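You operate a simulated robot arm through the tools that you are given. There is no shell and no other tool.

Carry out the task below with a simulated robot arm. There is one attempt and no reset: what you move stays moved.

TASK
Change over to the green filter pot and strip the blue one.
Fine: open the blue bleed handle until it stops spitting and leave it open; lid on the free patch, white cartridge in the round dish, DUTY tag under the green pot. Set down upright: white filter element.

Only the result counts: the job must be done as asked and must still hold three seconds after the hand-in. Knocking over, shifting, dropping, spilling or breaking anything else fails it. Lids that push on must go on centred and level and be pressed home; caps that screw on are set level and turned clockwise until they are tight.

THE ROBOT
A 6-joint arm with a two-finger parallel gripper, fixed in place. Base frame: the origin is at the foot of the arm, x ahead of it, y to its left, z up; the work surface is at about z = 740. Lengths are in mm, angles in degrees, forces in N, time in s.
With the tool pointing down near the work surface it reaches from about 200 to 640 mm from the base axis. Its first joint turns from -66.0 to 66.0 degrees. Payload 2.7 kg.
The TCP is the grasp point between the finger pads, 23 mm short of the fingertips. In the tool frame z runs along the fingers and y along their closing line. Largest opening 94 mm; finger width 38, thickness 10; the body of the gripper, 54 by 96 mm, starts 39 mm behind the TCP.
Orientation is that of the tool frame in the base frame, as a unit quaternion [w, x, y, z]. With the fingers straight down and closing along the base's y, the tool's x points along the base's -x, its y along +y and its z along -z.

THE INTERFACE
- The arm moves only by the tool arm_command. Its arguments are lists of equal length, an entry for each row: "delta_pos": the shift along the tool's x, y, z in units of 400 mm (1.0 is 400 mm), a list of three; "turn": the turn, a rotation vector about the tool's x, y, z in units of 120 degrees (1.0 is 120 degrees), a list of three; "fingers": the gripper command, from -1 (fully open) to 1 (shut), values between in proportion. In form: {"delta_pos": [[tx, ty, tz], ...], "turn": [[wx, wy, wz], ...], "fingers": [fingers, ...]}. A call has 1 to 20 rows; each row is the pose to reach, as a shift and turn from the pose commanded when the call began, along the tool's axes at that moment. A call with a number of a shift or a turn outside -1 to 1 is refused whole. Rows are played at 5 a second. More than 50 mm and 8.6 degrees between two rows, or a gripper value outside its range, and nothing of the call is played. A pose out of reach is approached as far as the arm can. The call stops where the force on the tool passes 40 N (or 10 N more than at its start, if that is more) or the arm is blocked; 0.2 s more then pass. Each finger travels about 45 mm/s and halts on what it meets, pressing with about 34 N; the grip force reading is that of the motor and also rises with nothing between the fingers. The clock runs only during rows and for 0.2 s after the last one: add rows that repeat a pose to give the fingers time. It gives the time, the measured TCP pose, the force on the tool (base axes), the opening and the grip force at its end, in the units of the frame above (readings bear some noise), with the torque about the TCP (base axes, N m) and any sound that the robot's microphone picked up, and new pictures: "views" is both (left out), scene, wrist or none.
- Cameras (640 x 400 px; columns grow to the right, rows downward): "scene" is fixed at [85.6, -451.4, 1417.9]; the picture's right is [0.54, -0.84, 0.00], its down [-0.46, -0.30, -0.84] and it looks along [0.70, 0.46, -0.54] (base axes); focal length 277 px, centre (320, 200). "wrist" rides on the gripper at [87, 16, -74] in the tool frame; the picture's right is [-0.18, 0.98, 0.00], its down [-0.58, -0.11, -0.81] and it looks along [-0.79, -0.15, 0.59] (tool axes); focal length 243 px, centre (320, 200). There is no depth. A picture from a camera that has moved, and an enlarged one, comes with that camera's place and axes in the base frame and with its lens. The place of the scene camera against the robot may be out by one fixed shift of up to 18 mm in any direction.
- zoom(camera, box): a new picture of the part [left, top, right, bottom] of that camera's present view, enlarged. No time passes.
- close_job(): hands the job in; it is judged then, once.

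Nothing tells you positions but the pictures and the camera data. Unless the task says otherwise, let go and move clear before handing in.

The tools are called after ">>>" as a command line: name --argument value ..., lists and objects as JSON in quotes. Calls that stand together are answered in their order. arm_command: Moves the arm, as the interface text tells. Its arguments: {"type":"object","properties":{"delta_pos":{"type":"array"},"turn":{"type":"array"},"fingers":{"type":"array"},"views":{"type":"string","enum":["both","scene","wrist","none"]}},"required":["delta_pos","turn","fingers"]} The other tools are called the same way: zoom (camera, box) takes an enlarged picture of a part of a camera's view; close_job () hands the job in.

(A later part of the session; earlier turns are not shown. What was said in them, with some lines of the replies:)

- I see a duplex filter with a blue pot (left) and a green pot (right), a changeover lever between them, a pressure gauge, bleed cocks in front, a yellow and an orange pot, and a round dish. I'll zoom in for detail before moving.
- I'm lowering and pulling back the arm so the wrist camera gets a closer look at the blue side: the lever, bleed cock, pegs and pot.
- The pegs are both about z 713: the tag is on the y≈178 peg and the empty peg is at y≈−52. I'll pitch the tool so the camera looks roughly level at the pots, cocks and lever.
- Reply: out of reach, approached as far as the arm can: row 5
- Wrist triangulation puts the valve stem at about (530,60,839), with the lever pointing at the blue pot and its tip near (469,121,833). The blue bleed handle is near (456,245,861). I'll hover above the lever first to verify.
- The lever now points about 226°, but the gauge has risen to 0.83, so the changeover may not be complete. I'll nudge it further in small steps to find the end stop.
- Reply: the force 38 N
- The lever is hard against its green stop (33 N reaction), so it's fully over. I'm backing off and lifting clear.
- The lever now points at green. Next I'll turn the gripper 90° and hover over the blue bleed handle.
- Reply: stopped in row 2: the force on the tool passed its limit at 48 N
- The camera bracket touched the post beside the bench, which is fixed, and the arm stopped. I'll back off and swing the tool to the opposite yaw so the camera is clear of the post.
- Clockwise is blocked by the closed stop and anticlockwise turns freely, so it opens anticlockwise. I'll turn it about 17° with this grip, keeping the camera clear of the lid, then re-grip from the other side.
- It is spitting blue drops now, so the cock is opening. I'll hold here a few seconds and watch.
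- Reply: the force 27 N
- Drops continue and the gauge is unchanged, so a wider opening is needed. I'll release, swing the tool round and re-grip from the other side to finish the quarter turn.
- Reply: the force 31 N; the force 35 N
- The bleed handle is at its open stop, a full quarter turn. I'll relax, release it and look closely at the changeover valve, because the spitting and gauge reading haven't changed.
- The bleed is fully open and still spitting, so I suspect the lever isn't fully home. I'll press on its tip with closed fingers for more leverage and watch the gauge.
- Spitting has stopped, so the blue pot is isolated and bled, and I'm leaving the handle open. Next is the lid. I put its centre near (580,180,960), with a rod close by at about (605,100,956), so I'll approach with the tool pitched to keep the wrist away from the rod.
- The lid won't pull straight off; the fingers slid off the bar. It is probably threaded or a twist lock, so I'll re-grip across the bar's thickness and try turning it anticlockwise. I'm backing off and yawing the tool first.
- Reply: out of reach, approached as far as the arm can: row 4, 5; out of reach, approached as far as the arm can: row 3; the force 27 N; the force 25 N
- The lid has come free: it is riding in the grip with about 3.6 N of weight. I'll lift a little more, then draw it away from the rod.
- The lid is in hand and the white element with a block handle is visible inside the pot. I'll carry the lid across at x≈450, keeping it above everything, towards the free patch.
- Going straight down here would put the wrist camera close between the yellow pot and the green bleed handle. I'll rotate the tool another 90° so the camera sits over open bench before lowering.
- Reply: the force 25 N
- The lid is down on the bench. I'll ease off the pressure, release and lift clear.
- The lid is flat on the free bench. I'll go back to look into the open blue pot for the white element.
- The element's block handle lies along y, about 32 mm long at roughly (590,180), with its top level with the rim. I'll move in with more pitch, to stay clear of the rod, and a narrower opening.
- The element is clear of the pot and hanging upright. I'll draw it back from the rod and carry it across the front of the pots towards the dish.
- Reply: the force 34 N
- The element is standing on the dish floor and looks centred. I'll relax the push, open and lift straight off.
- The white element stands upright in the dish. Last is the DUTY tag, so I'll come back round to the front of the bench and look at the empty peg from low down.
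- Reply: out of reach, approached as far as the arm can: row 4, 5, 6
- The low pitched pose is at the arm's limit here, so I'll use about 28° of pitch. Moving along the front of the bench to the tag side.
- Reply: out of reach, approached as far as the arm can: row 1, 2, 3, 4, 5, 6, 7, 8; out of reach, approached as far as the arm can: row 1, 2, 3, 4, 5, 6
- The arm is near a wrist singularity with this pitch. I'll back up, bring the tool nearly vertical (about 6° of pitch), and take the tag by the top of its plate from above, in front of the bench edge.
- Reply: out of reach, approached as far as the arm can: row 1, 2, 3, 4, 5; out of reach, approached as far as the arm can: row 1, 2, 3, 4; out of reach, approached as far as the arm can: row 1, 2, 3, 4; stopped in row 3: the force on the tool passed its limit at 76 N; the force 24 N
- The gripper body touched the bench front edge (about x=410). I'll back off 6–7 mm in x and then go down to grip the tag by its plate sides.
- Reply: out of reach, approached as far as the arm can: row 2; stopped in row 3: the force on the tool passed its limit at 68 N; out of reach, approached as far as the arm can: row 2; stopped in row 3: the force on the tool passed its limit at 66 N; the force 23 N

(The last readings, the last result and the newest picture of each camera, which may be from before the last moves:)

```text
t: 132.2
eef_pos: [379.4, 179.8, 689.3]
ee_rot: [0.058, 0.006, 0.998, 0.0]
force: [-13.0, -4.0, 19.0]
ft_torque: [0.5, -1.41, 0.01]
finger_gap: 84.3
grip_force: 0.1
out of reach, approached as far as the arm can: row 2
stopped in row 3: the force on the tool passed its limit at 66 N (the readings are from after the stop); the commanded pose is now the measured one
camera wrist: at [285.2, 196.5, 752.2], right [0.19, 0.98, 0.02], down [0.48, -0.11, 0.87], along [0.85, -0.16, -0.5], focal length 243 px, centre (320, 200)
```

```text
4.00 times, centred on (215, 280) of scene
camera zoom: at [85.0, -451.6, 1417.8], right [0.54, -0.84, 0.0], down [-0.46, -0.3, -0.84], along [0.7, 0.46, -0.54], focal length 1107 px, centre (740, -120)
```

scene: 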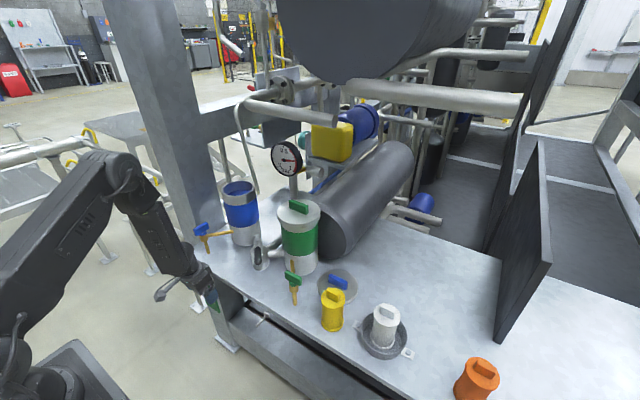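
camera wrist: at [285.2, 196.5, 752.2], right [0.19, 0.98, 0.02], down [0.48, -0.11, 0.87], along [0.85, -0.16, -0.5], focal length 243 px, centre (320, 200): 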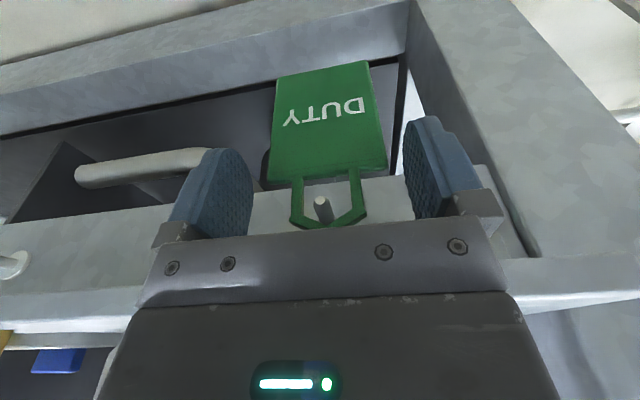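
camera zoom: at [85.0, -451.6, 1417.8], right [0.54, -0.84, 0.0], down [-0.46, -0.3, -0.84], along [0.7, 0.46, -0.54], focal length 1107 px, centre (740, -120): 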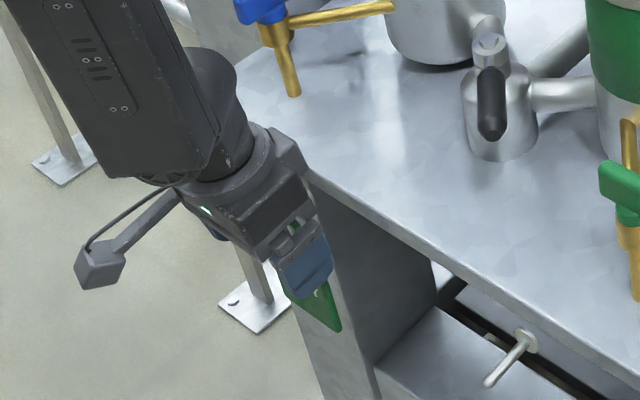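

Something on the gripper's front side meets the bench top once the TCP is below about z=690, so I can't reach the plate that way. The tag's loop has two vertical bars at y≈162 and 200, z 673–700, which I can grip from above with the tool vertical. I'll lift off and re-aim.

>>> arm_command --delta_pos '[[0.0, 0, -0.06], [-0.008, 0, -0.12], [-0.0201, 0.003, -0.1738], [-0.0201, 0.003, -0.1738]]' --turn '[[0, 0, 0], [0, 0.0277, -0.0028], [0, 0.0554, -0.0057], [0, 0.0554, -0.0057]]' --fingers '[-0.5, -0.3, -0.1, -0.1]' --views "both"

>>> zoom --camera "wrist" --box '[200, 0, 480, 200]'

```text
t: 133.2
eef_pos: [380.2, 179.6, 758.3]
ee_rot: [-0.001, -0.002, 1.0, 0.001]
force: [0.4, 0.5, 0.5]
ft_torque: [-0.01, -0.01, -0.04]
finger_gap: 52.0
grip_force: 0.1
out of reach, approached as far as the arm can: row 2, 3
camera wrist: at [294.1, 195.8, 832.5], right [0.18, 0.98, 0.0], down [0.58, -0.11, 0.81], along [0.79, -0.15, -0.59], focal length 243 px, centre (320, 200)
```

scene: 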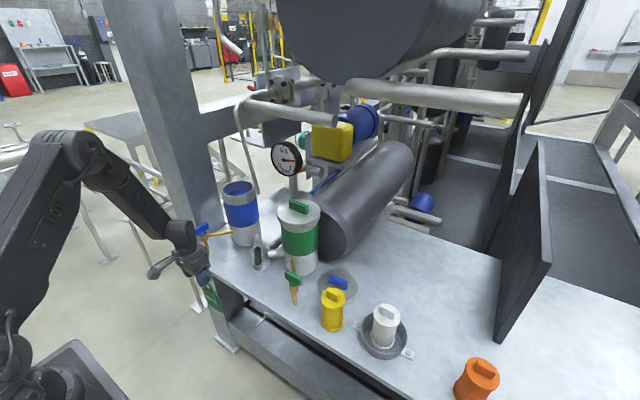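
wrist: 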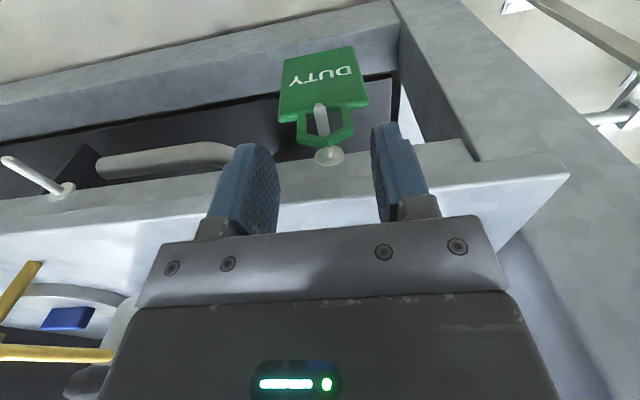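

```text
2.00 times, centred on (340, 100) of wrist
camera zoom: at [294.1, 195.8, 832.5], right [0.18, 0.98, 0.0], down [0.58, -0.11, 0.81], along [0.79, -0.15, -0.59], focal length 485 px, centre (280, 400)
```

zoom: 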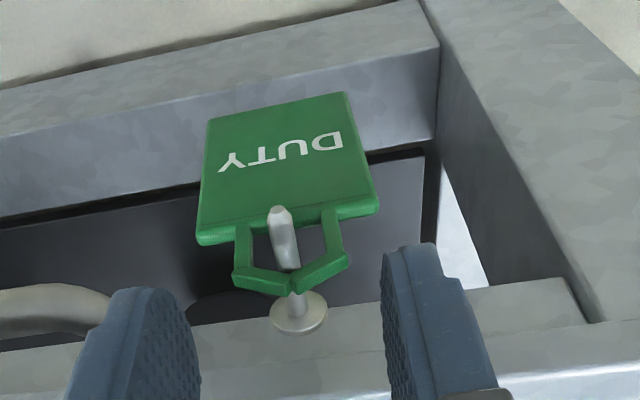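

>>> arm_command --delta_pos '[[-0.0135, 0.001, 0.02], [-0.027, 0.001, 0.05], [-0.027, 0.001, 0.09], [-0.027, 0.001, 0.13], [-0.027, 0.001, 0.13]]' --turn '[[0, 0, 0], [0, 0, 0], [0, 0, 0], [0, 0, 0], [0, 0, 0]]' --fingers '[-0.1, -0.1, -0.1, -0.1, -0.1]' --views "both"

>>> zoom --camera "wrist" --box '[200, 40, 480, 240]'

>>> zoom --camera "scene" --box '[170, 230, 260, 330]'

```text
t: 134.4
eef_pos: [391.7, 181.4, 704.6]
ee_rot: [0.001, 0.0, 1.0, 0.0]
force: [0.4, -0.2, -1.1]
ft_torque: [-0.02, 0.0, -0.01]
finger_gap: 51.6
grip_force: 0.0
camera wrist: at [305.2, 197.2, 778.5], right [0.18, 0.98, 0.0], down [0.58, -0.11, 0.81], along [0.79, -0.15, -0.59], focal length 243 px, centre (320, 200)
```

scene: 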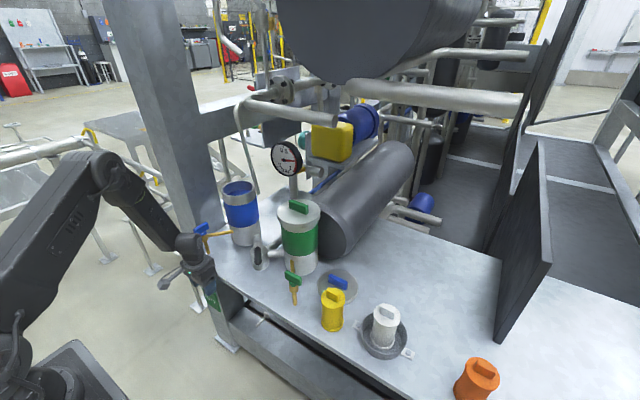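
wrist: 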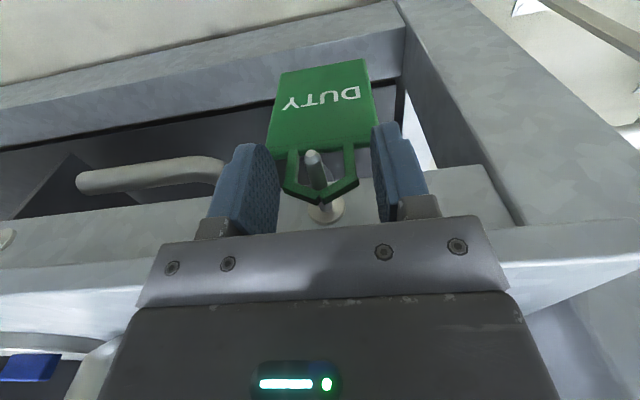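

```text
2.00 times, centred on (340, 140) of wrist
camera zoom: at [305.2, 197.2, 778.5], right [0.18, 0.98, 0.0], down [0.58, -0.11, 0.81], along [0.79, -0.15, -0.59], focal length 485 px, centre (280, 320)
```

zoom: 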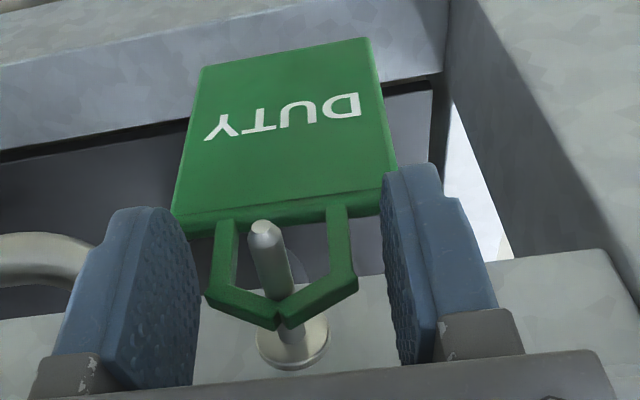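

```text
4.00 times, centred on (215, 280) of scene
camera zoom: at [85.6, -451.4, 1417.9], right [0.54, -0.84, 0.0], down [-0.46, -0.3, -0.84], along [0.7, 0.46, -0.54], focal length 1107 px, centre (740, -120)
```

zoom: 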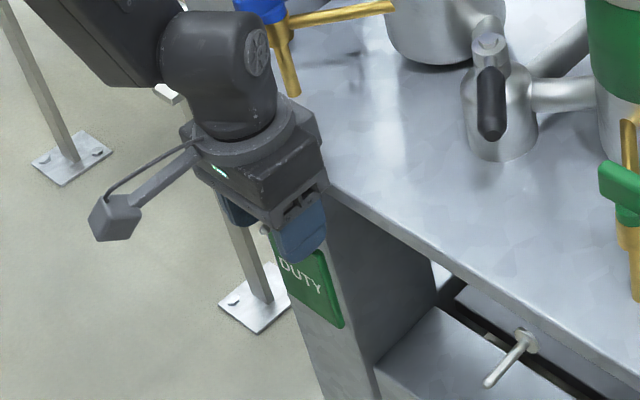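

>>> arm_command --delta_pos '[[0, 0, 0], [0, 0, 0], [0, 0, 0], [0, 0, 0]]' --turn '[[0, 0, 0], [0, 0, 0], [0, 0, 0], [0, 0, 0]]' --fingers '[1, 1, 1, 1]' --views "wrist"

>>> zoom --camera "wrist" --box '[200, 40, 480, 240]'

```text
t: 135.4
eef_pos: [391.4, 181.4, 705.4]
ee_rot: [0.0, -0.001, 1.0, 0.0]
force: [-0.6, -0.1, -0.5]
ft_torque: [0.02, -0.03, 0.03]
finger_gap: 39.0
grip_force: 33.2
camera wrist: at [305.2, 197.2, 778.7], right [0.18, 0.98, 0.0], down [0.58, -0.11, 0.81], along [0.79, -0.15, -0.59], focal length 243 px, centre (320, 200)
```

wrist: 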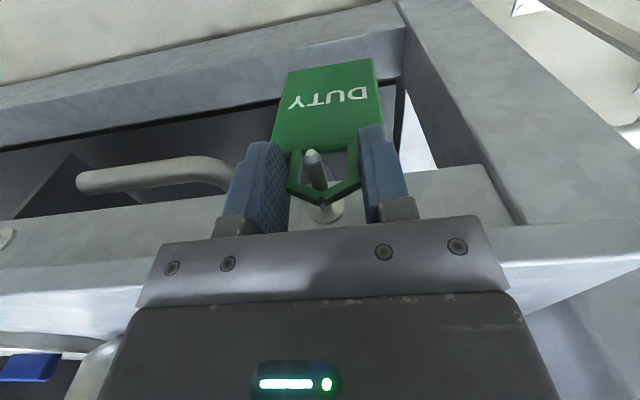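

```text
2.00 times, centred on (340, 140) of wrist
camera zoom: at [305.2, 197.2, 778.7], right [0.18, 0.98, 0.0], down [0.58, -0.11, 0.81], along [0.79, -0.15, -0.59], focal length 485 px, centre (280, 320)
```

zoom: 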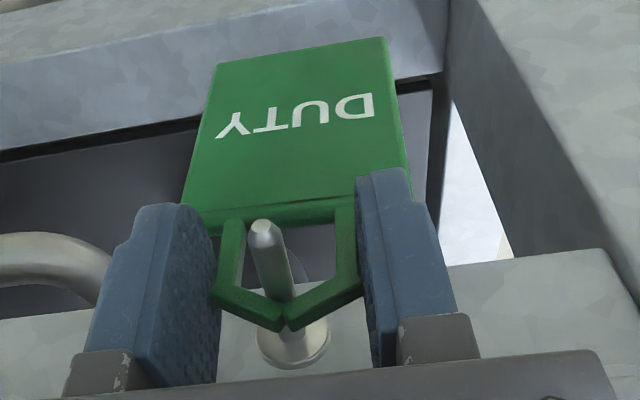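

>>> arm_command --delta_pos '[[0, 0, -0.0075], [0, 0, -0.015], [0, 0, -0.02], [0, 0, -0.02]]' --turn '[[0, 0, 0], [0, 0, 0], [0, 0, 0], [0, 0, 0]]' --fingers '[1, 1, 1, 1]' --views "wrist"

>>> zoom --camera "wrist" --box '[200, 40, 480, 240]'

```text
t: 136.4
eef_pos: [391.0, 181.2, 714.3]
ee_rot: [0.001, -0.001, 1.0, 0.0]
force: [0.6, -0.1, -0.6]
ft_torque: [-0.02, 0.02, -0.01]
finger_gap: 39.0
grip_force: 34.1
camera wrist: at [304.8, 197.4, 787.6], right [0.18, 0.98, 0.0], down [0.58, -0.11, 0.81], along [0.79, -0.15, -0.59], focal length 243 px, centre (320, 200)
```

wrist: 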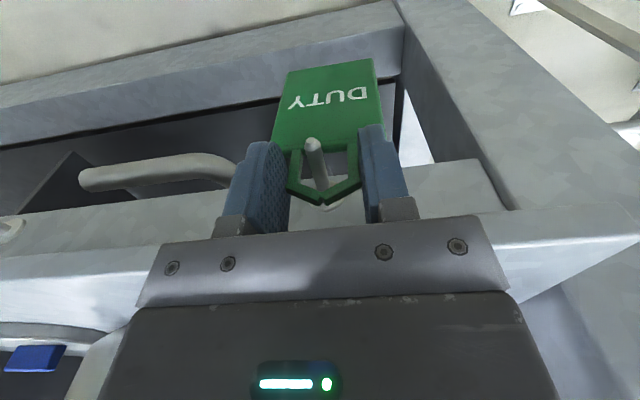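

```text
2.00 times, centred on (340, 140) of wrist
camera zoom: at [304.8, 197.4, 787.6], right [0.18, 0.98, 0.0], down [0.58, -0.11, 0.81], along [0.79, -0.15, -0.59], focal length 485 px, centre (280, 320)
```

zoom: 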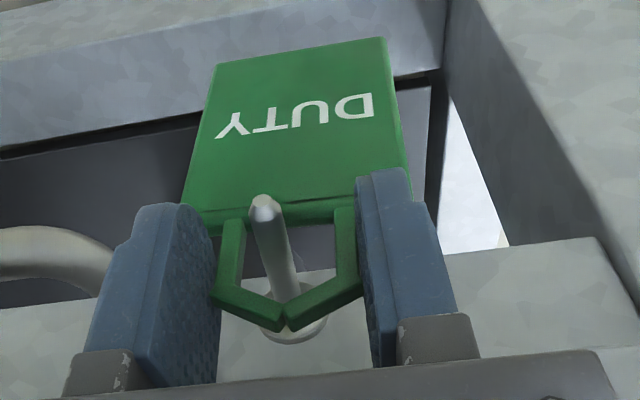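

>>> arm_command --delta_pos '[[0.0275, 0, 0], [0.055, 0, 0], [0.0825, 0, 0], [0.115, 0, 0], [0.115, 0, 0]]' --turn '[[0, 0, 0], [0, 0, 0], [0, 0, 0], [0, 0, 0], [0, 0, 0]]' --fingers '[1, 1, 1, 1, 1]' --views "both"

>>> zoom --camera "wrist" --box '[200, 40, 480, 240]'

```text
t: 137.6
eef_pos: [344.0, 180.8, 714.2]
ee_rot: [0.0, -0.001, 1.0, 0.001]
force: [-0.1, -0.9, -0.6]
ft_torque: [0.02, 0.01, -0.01]
finger_gap: 39.0
grip_force: 34.2
camera wrist: at [258.8, 196.7, 788.0], right [0.18, 0.98, 0.0], down [0.58, -0.11, 0.81], along [0.79, -0.15, -0.59], focal length 243 px, centre (320, 200)
```

scene: 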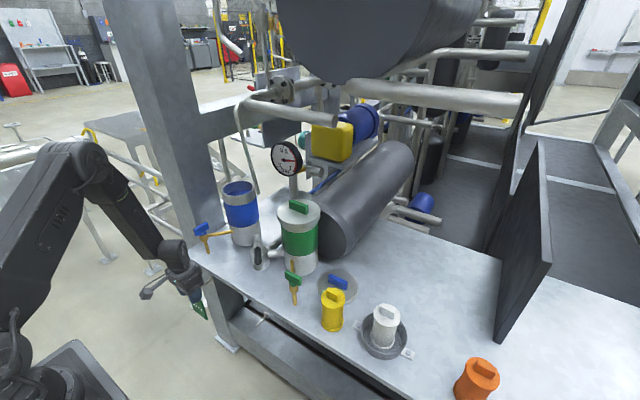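
wrist: 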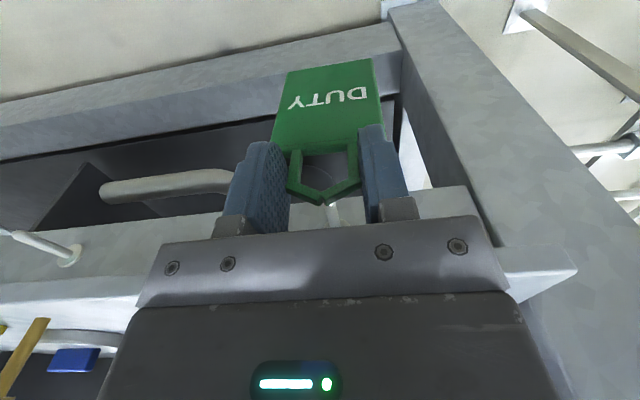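

```text
2.00 times, centred on (340, 140) of wrist
camera zoom: at [258.8, 196.7, 788.0], right [0.18, 0.98, 0.0], down [0.58, -0.11, 0.81], along [0.79, -0.15, -0.59], focal length 485 px, centre (280, 320)
```

zoom: 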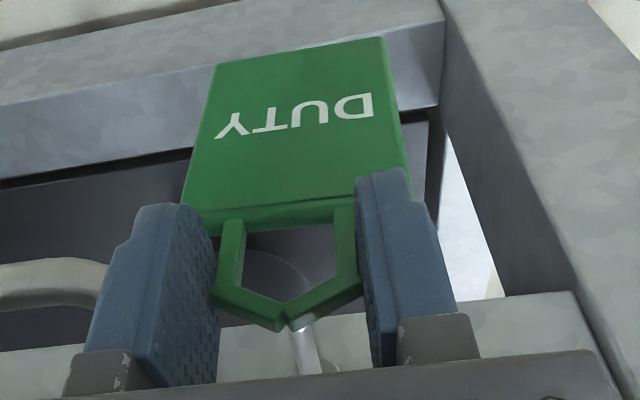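

The tag is off the old peg and held firmly. The empty peg measures y≈−60, z≈701, x 377–419. I'll raise the tag, carry it across and come down in front of that peg.

>>> arm_command --delta_pos '[[-0.01, 0, -0.09], [-0.02, 0, -0.18], [-0.04, 0, -0.27], [-0.065, 0, -0.375], [-0.065, -0.09, -0.375], [-0.065, -0.18, -0.375], [-0.065, -0.27, -0.375], [-0.065, -0.36, -0.375], [-0.065, -0.45, -0.375], [-0.065, -0.54, -0.375], [-0.065, -0.6, -0.375], [-0.065, -0.6, -0.375]]' --turn '[[0, 0, 0], [0, 0, 0], [0, 0, 0], [0, 0, 0], [0, 0, 0], [0, 0, 0], [0, 0, 0], [0, 0, 0], [0, 0, 0], [0, 0, 0], [0, 0, 0], [0, 0, 0]]' --fingers '[1, 1, 1, 1, 1, 1, 1, 1, 1, 1, 1, 1]' --views "both"

```text
t: 140.2
eef_pos: [371.8, -59.3, 864.7]
ee_rot: [0.0, 0.0, 1.0, 0.001]
force: [0.0, 0.4, -0.5]
ft_torque: [-0.01, 0.01, 0.03]
finger_gap: 39.0
grip_force: 34.2
camera wrist: at [286.7, -43.1, 938.0], right [0.18, 0.98, 0.0], down [0.58, -0.11, 0.81], along [0.79, -0.15, -0.59], focal length 243 px, centre (320, 200)
```

scene: 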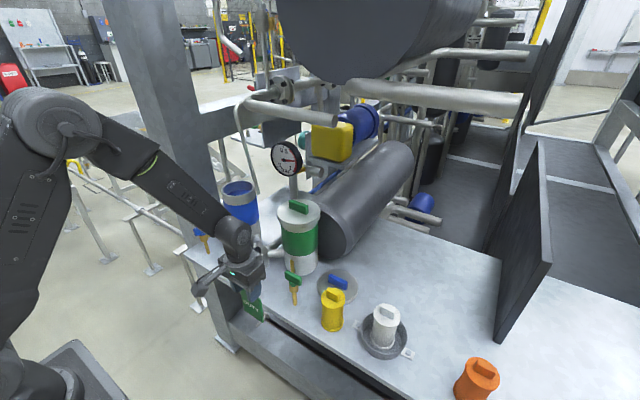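
wrist: 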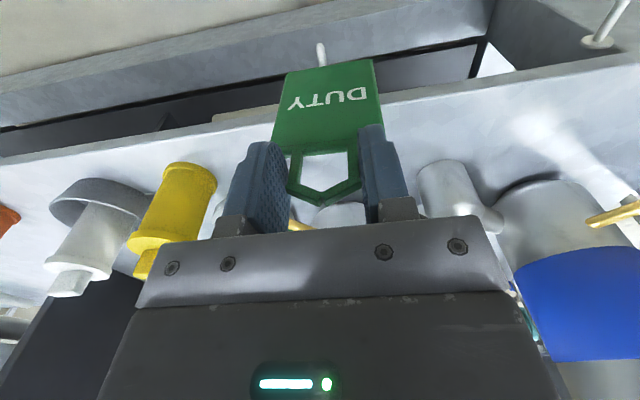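

>>> arm_command --delta_pos '[[0.036, 0.001, 0.01], [0.072, 0.001, 0.05], [0.072, 0.001, 0.13], [0.072, 0.001, 0.21], [0.072, 0.001, 0.29], [0.072, 0.001, 0.376], [0.072, 0.001, 0.376]]' --turn '[[0, 0, 0], [0, 0, 0], [0, 0, 0], [0, 0, 0], [0, 0, 0], [0, 0, 0], [0, 0, 0]]' --fingers '[1, 1, 1, 1, 1, 1, 1]' --views "both"

>>> zoom --camera "wrist" --box '[200, 40, 480, 240]'

>>> zoom --camera "scene" --box '[200, 240, 320, 360]'

```text
t: 141.8
eef_pos: [341.9, -58.5, 713.1]
ee_rot: [-0.001, -0.001, 1.0, -0.001]
force: [-1.2, -0.5, -0.4]
ft_torque: [0.01, -0.01, -0.03]
finger_gap: 39.0
grip_force: 33.8
camera wrist: at [256.9, -43.4, 786.9], right [0.18, 0.98, 0.0], down [0.58, -0.11, 0.81], along [0.79, -0.15, -0.59], focal length 243 px, centre (320, 200)
```

scene: 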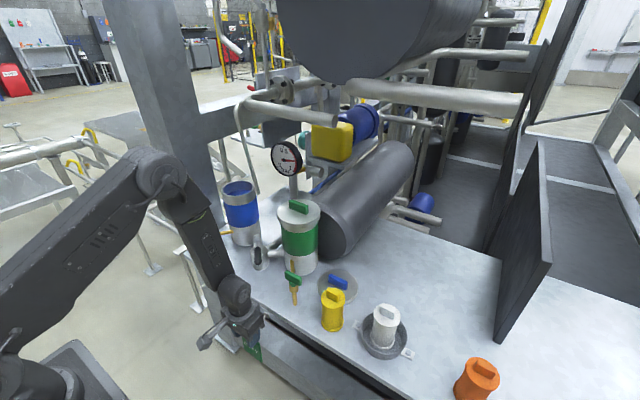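
wrist: 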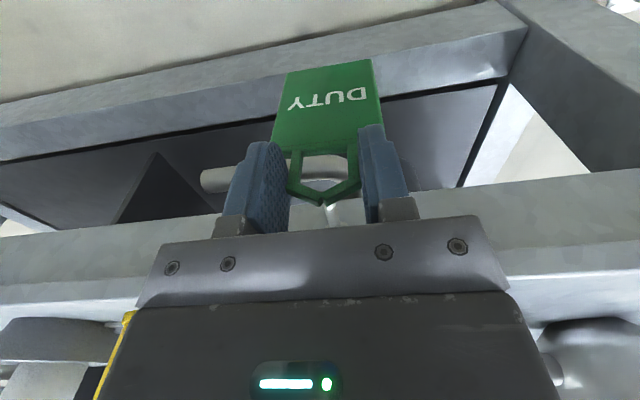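

```text
2.00 times, centred on (340, 140) of wrist
camera zoom: at [256.9, -43.4, 786.9], right [0.18, 0.98, 0.0], down [0.58, -0.11, 0.81], along [0.79, -0.15, -0.59], focal length 485 px, centre (280, 320)
```

zoom: 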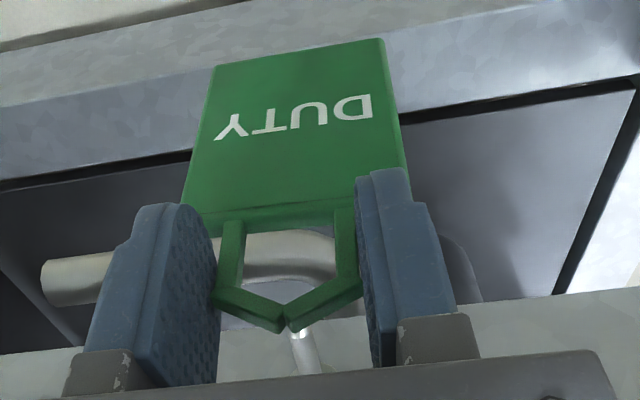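

```text
3.33 times, centred on (260, 300) of scene
camera zoom: at [85.6, -451.4, 1417.9], right [0.54, -0.84, 0.0], down [-0.46, -0.3, -0.84], along [0.7, 0.46, -0.54], focal length 923 px, centre (520, -133)
```

zoom: 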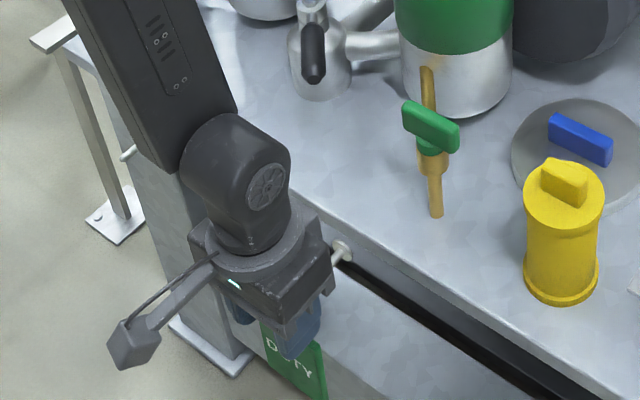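

>>> arm_command --delta_pos '[[-0.03, 0, 0], [-0.06, 0, 0], [-0.09, 0, 0], [-0.122, 0, 0], [-0.122, 0, 0]]' --turn '[[0, 0, 0], [0, 0, 0], [0, 0, 0], [0, 0, 0], [0, 0, 0]]' --fingers '[1, 1, 1, 1, 1]' --views "both"

>>> zoom --camera "wrist" --box '[200, 40, 480, 240]'

>>> zoom --camera "scene" --box '[200, 240, 320, 360]'

```text
t: 143.0
eef_pos: [390.7, -58.2, 714.8]
ee_rot: [-0.002, -0.001, 1.0, 0.0]
force: [-0.4, -0.4, -0.7]
ft_torque: [0.0, 0.02, -0.02]
finger_gap: 39.2
grip_force: 33.9
camera wrist: at [305.2, -42.2, 787.3], right [0.18, 0.98, 0.0], down [0.58, -0.11, 0.81], along [0.79, -0.15, -0.59], focal length 243 px, centre (320, 200)
```

scene: 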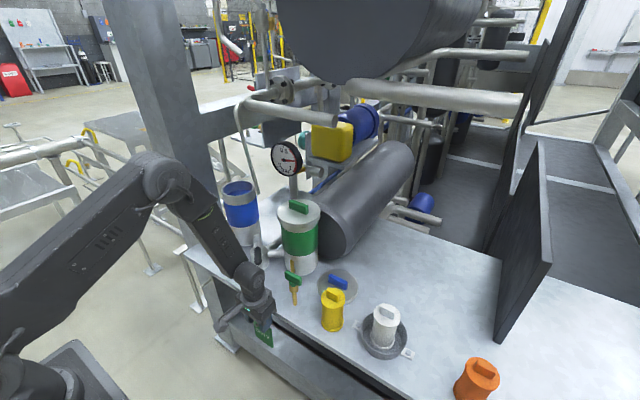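
wrist: 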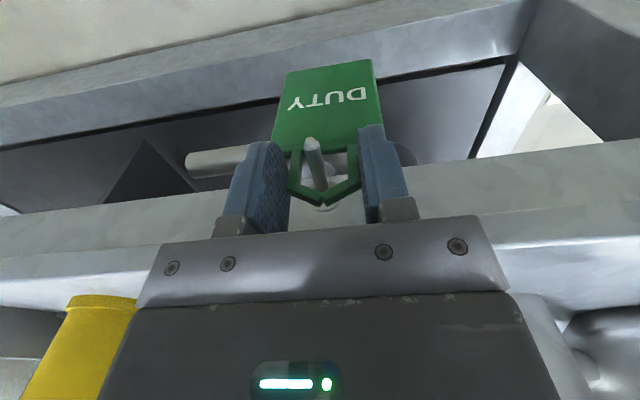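

```text
2.00 times, centred on (340, 140) of wrist
camera zoom: at [305.2, -42.2, 787.3], right [0.18, 0.98, 0.0], down [0.58, -0.11, 0.81], along [0.79, -0.15, -0.59], focal length 485 px, centre (280, 320)
```

zoom: 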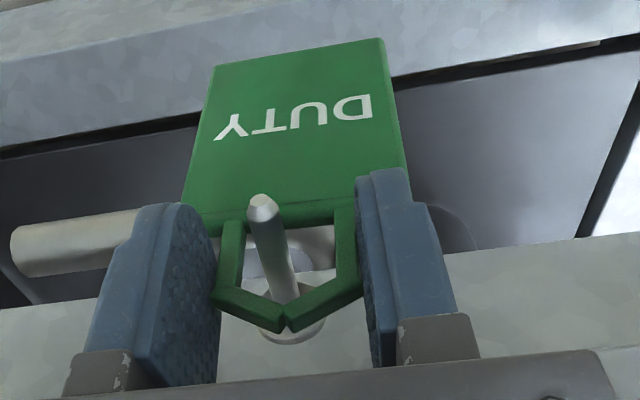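

```text
3.33 times, centred on (260, 300) of scene
camera zoom: at [85.6, -451.4, 1417.9], right [0.54, -0.84, 0.0], down [-0.46, -0.3, -0.84], along [0.7, 0.46, -0.54], focal length 923 px, centre (520, -133)
```

zoom: 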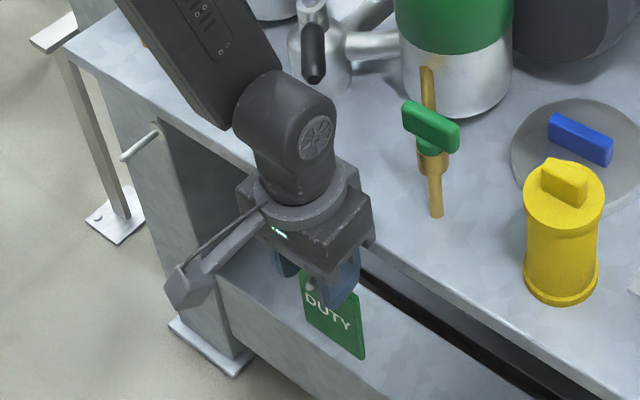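

>>> arm_command --delta_pos '[[0, 0, 0.01], [0, 0, 0.0195], [0, 0, 0.0195], [0, 0, 0.0195], [0, 0, 0.0195], [0, 0, 0.0195], [0, 0, 0.0195]]' --turn '[[0, 0, 0], [0, 0, 0], [0, 0, 0], [0, 0, 0], [0, 0, 0], [0, 0, 0], [0, 0, 0]]' --fingers '[1, 1, 0.1, 0.0, -0.1, -0.1, -0.1]' --views "both"

>>> zoom --camera "wrist" --box '[200, 40, 480, 240]'

```text
t: 144.6
eef_pos: [391.1, -57.9, 705.4]
ee_rot: [0.0, -0.001, 1.0, 0.001]
force: [-0.4, -0.2, -0.4]
ft_torque: [-0.03, 0.0, 0.03]
finger_gap: 51.7
grip_force: 0.1
camera wrist: at [305.2, -42.3, 779.8], right [0.18, 0.98, 0.0], down [0.58, -0.11, 0.81], along [0.79, -0.15, -0.59], focal length 243 px, centre (320, 200)
```

scene: 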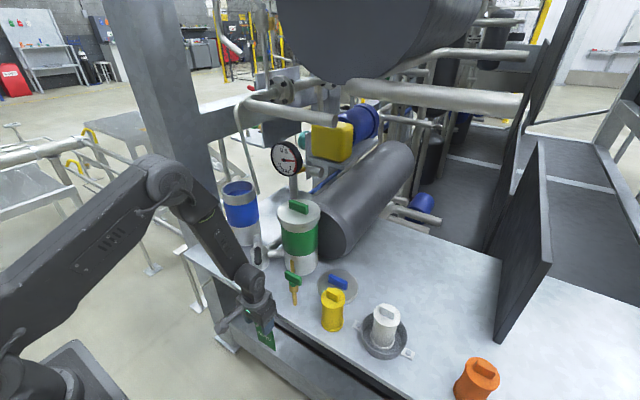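
wrist: 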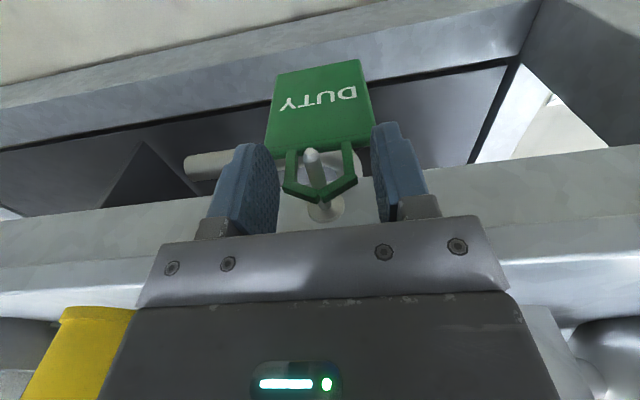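

```text
2.00 times, centred on (340, 140) of wrist
camera zoom: at [305.2, -42.3, 779.8], right [0.18, 0.98, 0.0], down [0.58, -0.11, 0.81], along [0.79, -0.15, -0.59], focal length 485 px, centre (280, 320)
```

zoom: 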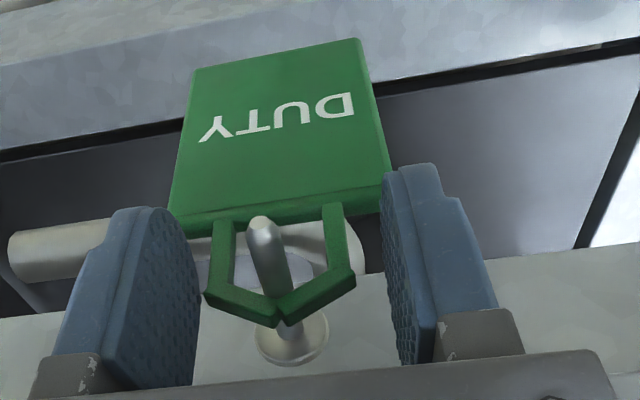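

The tag hangs freely on the green-side peg. I'll open a bit more and lift straight up, then check everything.

>>> arm_command --delta_pos '[[0, 0, 0], [0, 0, -0.05], [0, 0, -0.13], [0, 0, -0.23], [0, 0, -0.33], [0, 0, -0.43], [0.02, 0, -0.53]]' --turn '[[0, 0, 0], [0, 0, 0], [0, 0, 0], [0, 0, 0], [0, 0, 0], [0, 0, 0], [0, 0, 0]]' --fingers '[-0.32, -0.32, -0.32, -0.32, -0.32, -0.32, -0.32]' --views "both"

>>> zoom --camera "scene" --box '[180, 240, 320, 370]'

>>> zoom --camera "wrist" --box '[200, 0, 480, 200]'

```text
t: 146.2
eef_pos: [383.4, -57.2, 917.1]
ee_rot: [0.0, 0.0, 1.0, 0.0]
force: [0.2, 0.5, 0.8]
ft_torque: [0.02, 0.02, 0.01]
finger_gap: 62.0
grip_force: 0.1
camera wrist: at [295.7, -41.6, 990.9], right [0.18, 0.98, 0.0], down [0.58, -0.11, 0.81], along [0.79, -0.15, -0.59], focal length 243 px, centre (320, 200)
```

scene: 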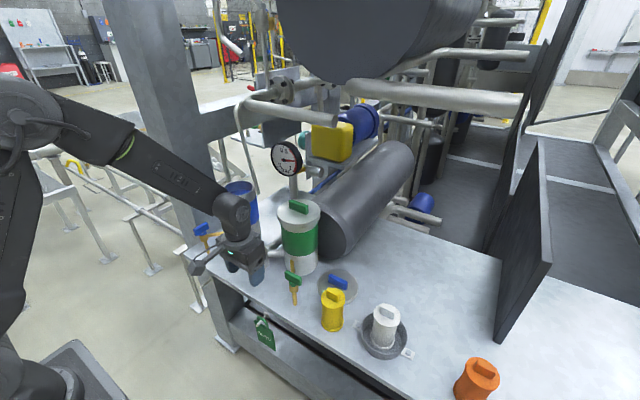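
wrist: 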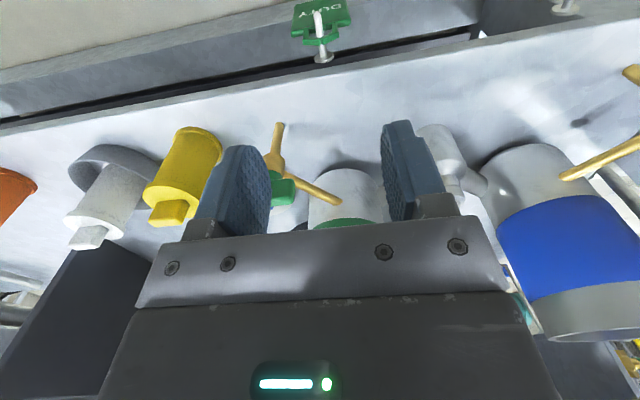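

```text
3.08 times, centred on (250, 305) of scene
camera zoom: at [85.6, -451.4, 1417.9], right [0.54, -0.84, 0.0], down [-0.46, -0.3, -0.84], along [0.7, 0.46, -0.54], focal length 852 px, centre (535, -123)
```

zoom: 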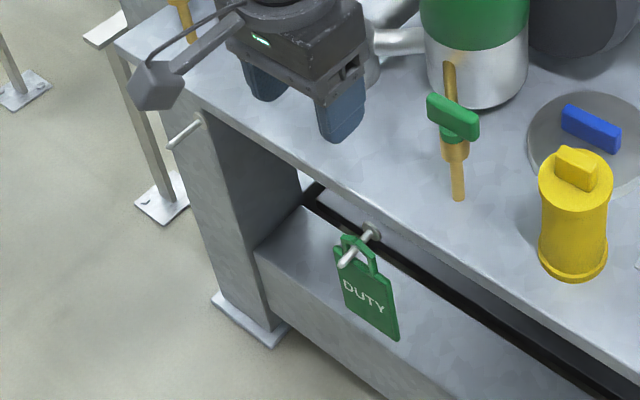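

```text
2.00 times, centred on (340, 100) of wrist
camera zoom: at [295.7, -41.6, 990.9], right [0.18, 0.98, 0.0], down [0.58, -0.11, 0.81], along [0.79, -0.15, -0.59], focal length 485 px, centre (280, 400)
```

zoom: 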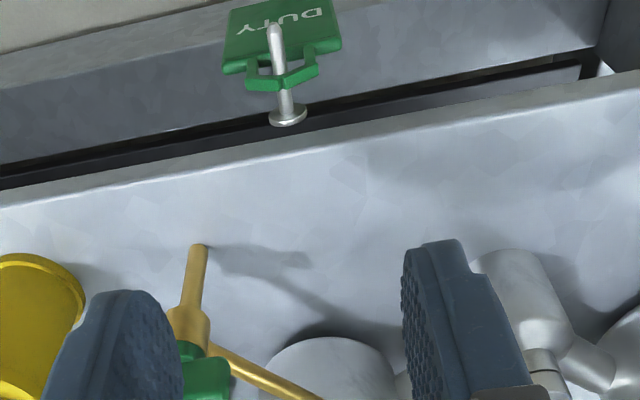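

>>> zoom --camera "scene" --box '[170, 200, 270, 280]'

>>> zoom --camera "scene" --box '[300, 240, 440, 370]'

>>> zoom --camera "wrist" --box '[0, 80, 200, 260]'

```text
5.00 times, centred on (220, 240) of scene
camera zoom: at [85.6, -451.4, 1417.9], right [0.54, -0.84, 0.0], down [-0.46, -0.3, -0.84], along [0.7, 0.46, -0.54], focal length 1384 px, centre (820, 0)
```

zoom: 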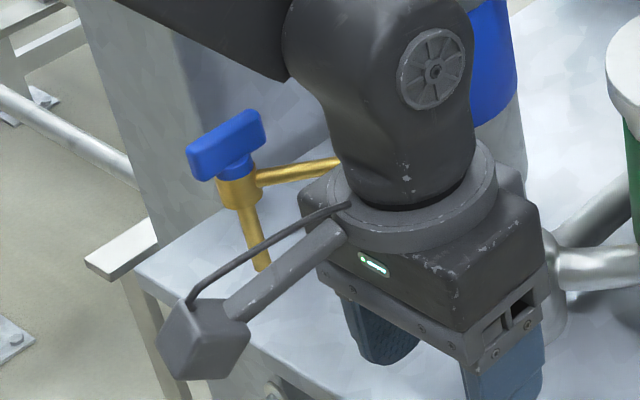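

```text
3.08 times, centred on (370, 305) of scene
camera zoom: at [85.6, -451.4, 1417.9], right [0.54, -0.84, 0.0], down [-0.46, -0.3, -0.84], along [0.7, 0.46, -0.54], focal length 852 px, centre (166, -123)
```

zoom: 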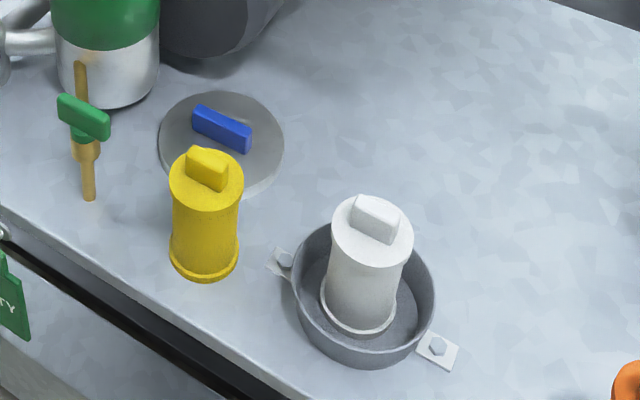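

```text
2.22 times, centred on (100, 170) of wrist
camera zoom: at [295.7, -41.6, 990.9], right [0.18, 0.98, 0.0], down [0.58, -0.11, 0.81], along [0.79, -0.15, -0.59], focal length 539 px, centre (809, 267)
```

zoom: 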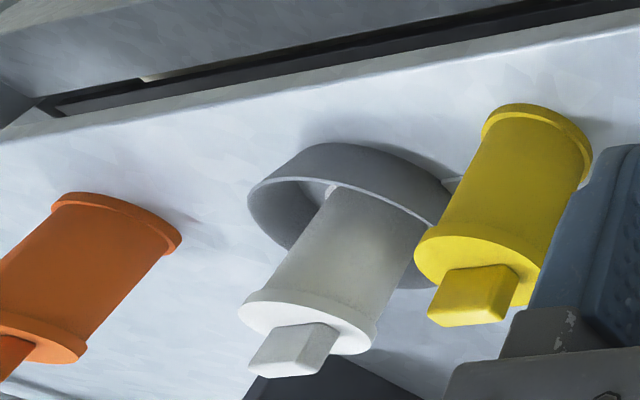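

All items look right. I'll move the arm clear, confirm nothing shifts, then hand in.

>>> arm_command --delta_pos '[[0.02, 0, -0.1], [0.05, 0, -0.2], [0.08, 0, -0.3], [0.1, 0, -0.4], [0.1, 0, -0.4], [0.1, 0, -0.4], [0.1, 0, -0.4], [0.1, 0, -0.4]]' --turn '[[0, 0, 0], [0, 0, 0], [0, 0, 0], [0, 0, 0], [0, 0, 0], [0, 0, 0], [0, 0, 0], [0, 0, 0]]' --fingers '[-0.32, -0.32, -0.32, -0.32, -0.32, -0.32, -0.32, -0.32]' --views "both"

>>> zoom --camera "scene" --box '[180, 170, 340, 330]'

>>> zoom --camera "wrist" --box '[150, 0, 490, 210]'

```text
t: 148.0
eef_pos: [344.2, -58.6, 1076.9]
ee_rot: [0.001, 0.0, 1.0, -0.001]
force: [0.1, 0.0, -0.4]
ft_torque: [0.02, -0.02, 0.03]
finger_gap: 62.0
grip_force: 0.1
camera wrist: at [258.8, -41.7, 1150.9], right [0.18, 0.98, 0.0], down [0.58, -0.11, 0.81], along [0.79, -0.15, -0.59], focal length 243 px, centre (320, 200)
```

scene: 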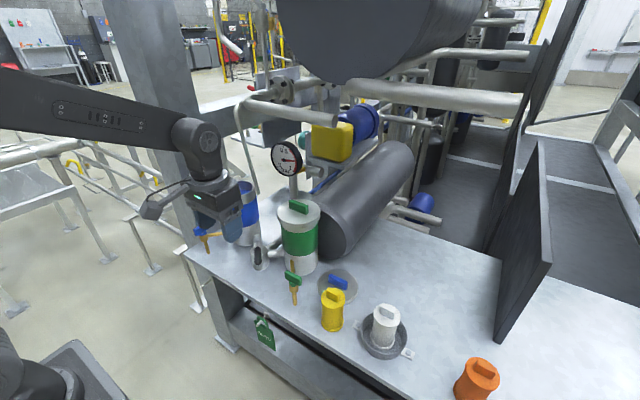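
wrist: 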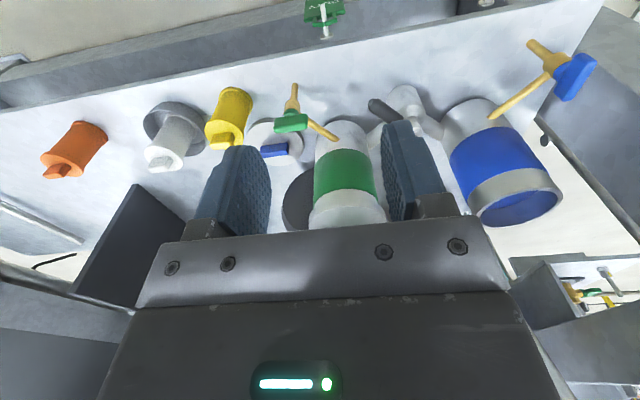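

```text
2.50 times, centred on (260, 250) of scene
camera zoom: at [85.6, -451.4, 1417.9], right [0.54, -0.84, 0.0], down [-0.46, -0.3, -0.84], along [0.7, 0.46, -0.54], focal length 692 px, centre (470, 75)
```

zoom: 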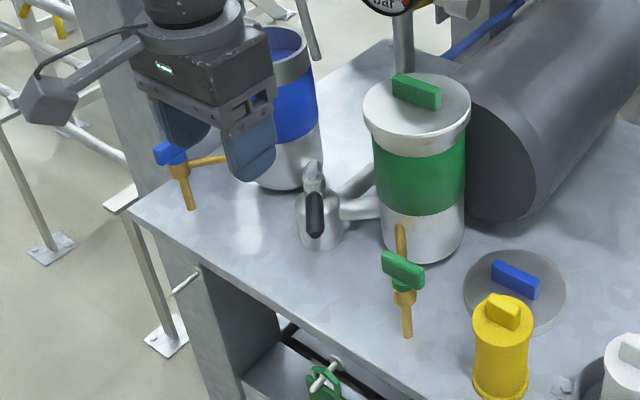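

```text
1.88 times, centred on (320, 105) of wrist
camera zoom: at [258.8, -41.7, 1150.9], right [0.18, 0.98, 0.0], down [0.58, -0.11, 0.81], along [0.79, -0.15, -0.59], focal length 457 px, centre (320, 379)
```

zoom: 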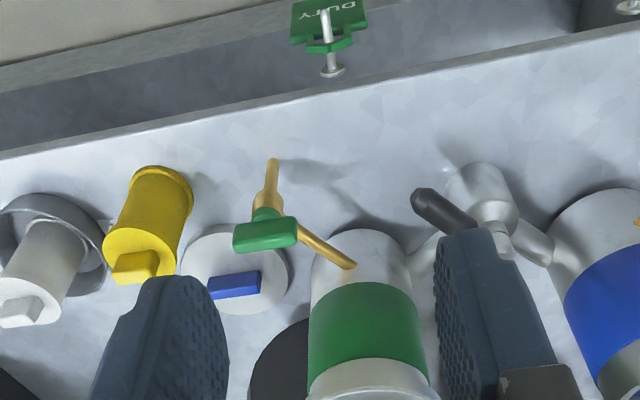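

The lever is over to green and the blue bleed is open and quiet. The lid is flat on free bench, the white element stands upright in the dish, and the DUTY tag hangs on the peg under the green pot. The arm is clear, so I'm handing in.

>>> close_job

```text
The job is handed in.
```

The changeover to the green pot is done, the blue pot is stripped, and I've handed the job in. The hand-in gave no verdict, so this is my own check from the last pictures.

- **Lever:** it is pushed over to the green side, hard against its stop.
- **Blue bleed:** the handle is fully open at its stop. It spat for a while, then stopped before I touched the lid, and I left it open.
- **Blue lid:** it is lying flat on the bare bench behind the yellow pot. I saw no marked patch, so I took that as the free patch; it was the only clear spot within reach that was big enough.
- **White cartridge:** it is standing upright on the floor of the round dish and looks centred.
- **DUTY tag:** it hangs on the peg under the green pot.

- **Gauge in the red:** it rose from about 0.2 bar to about 0.8 bar at the changeover and stayed there. My guess is that it reads the outlet pressure through the fresher green filter, but I couldn't confirm that.
- **Bumps along the way:** the wrist camera touched the fixed post once. The gripper met the front edge of the bench three times while I worked out how to reach the tag. Nothing looked shifted afterwards.
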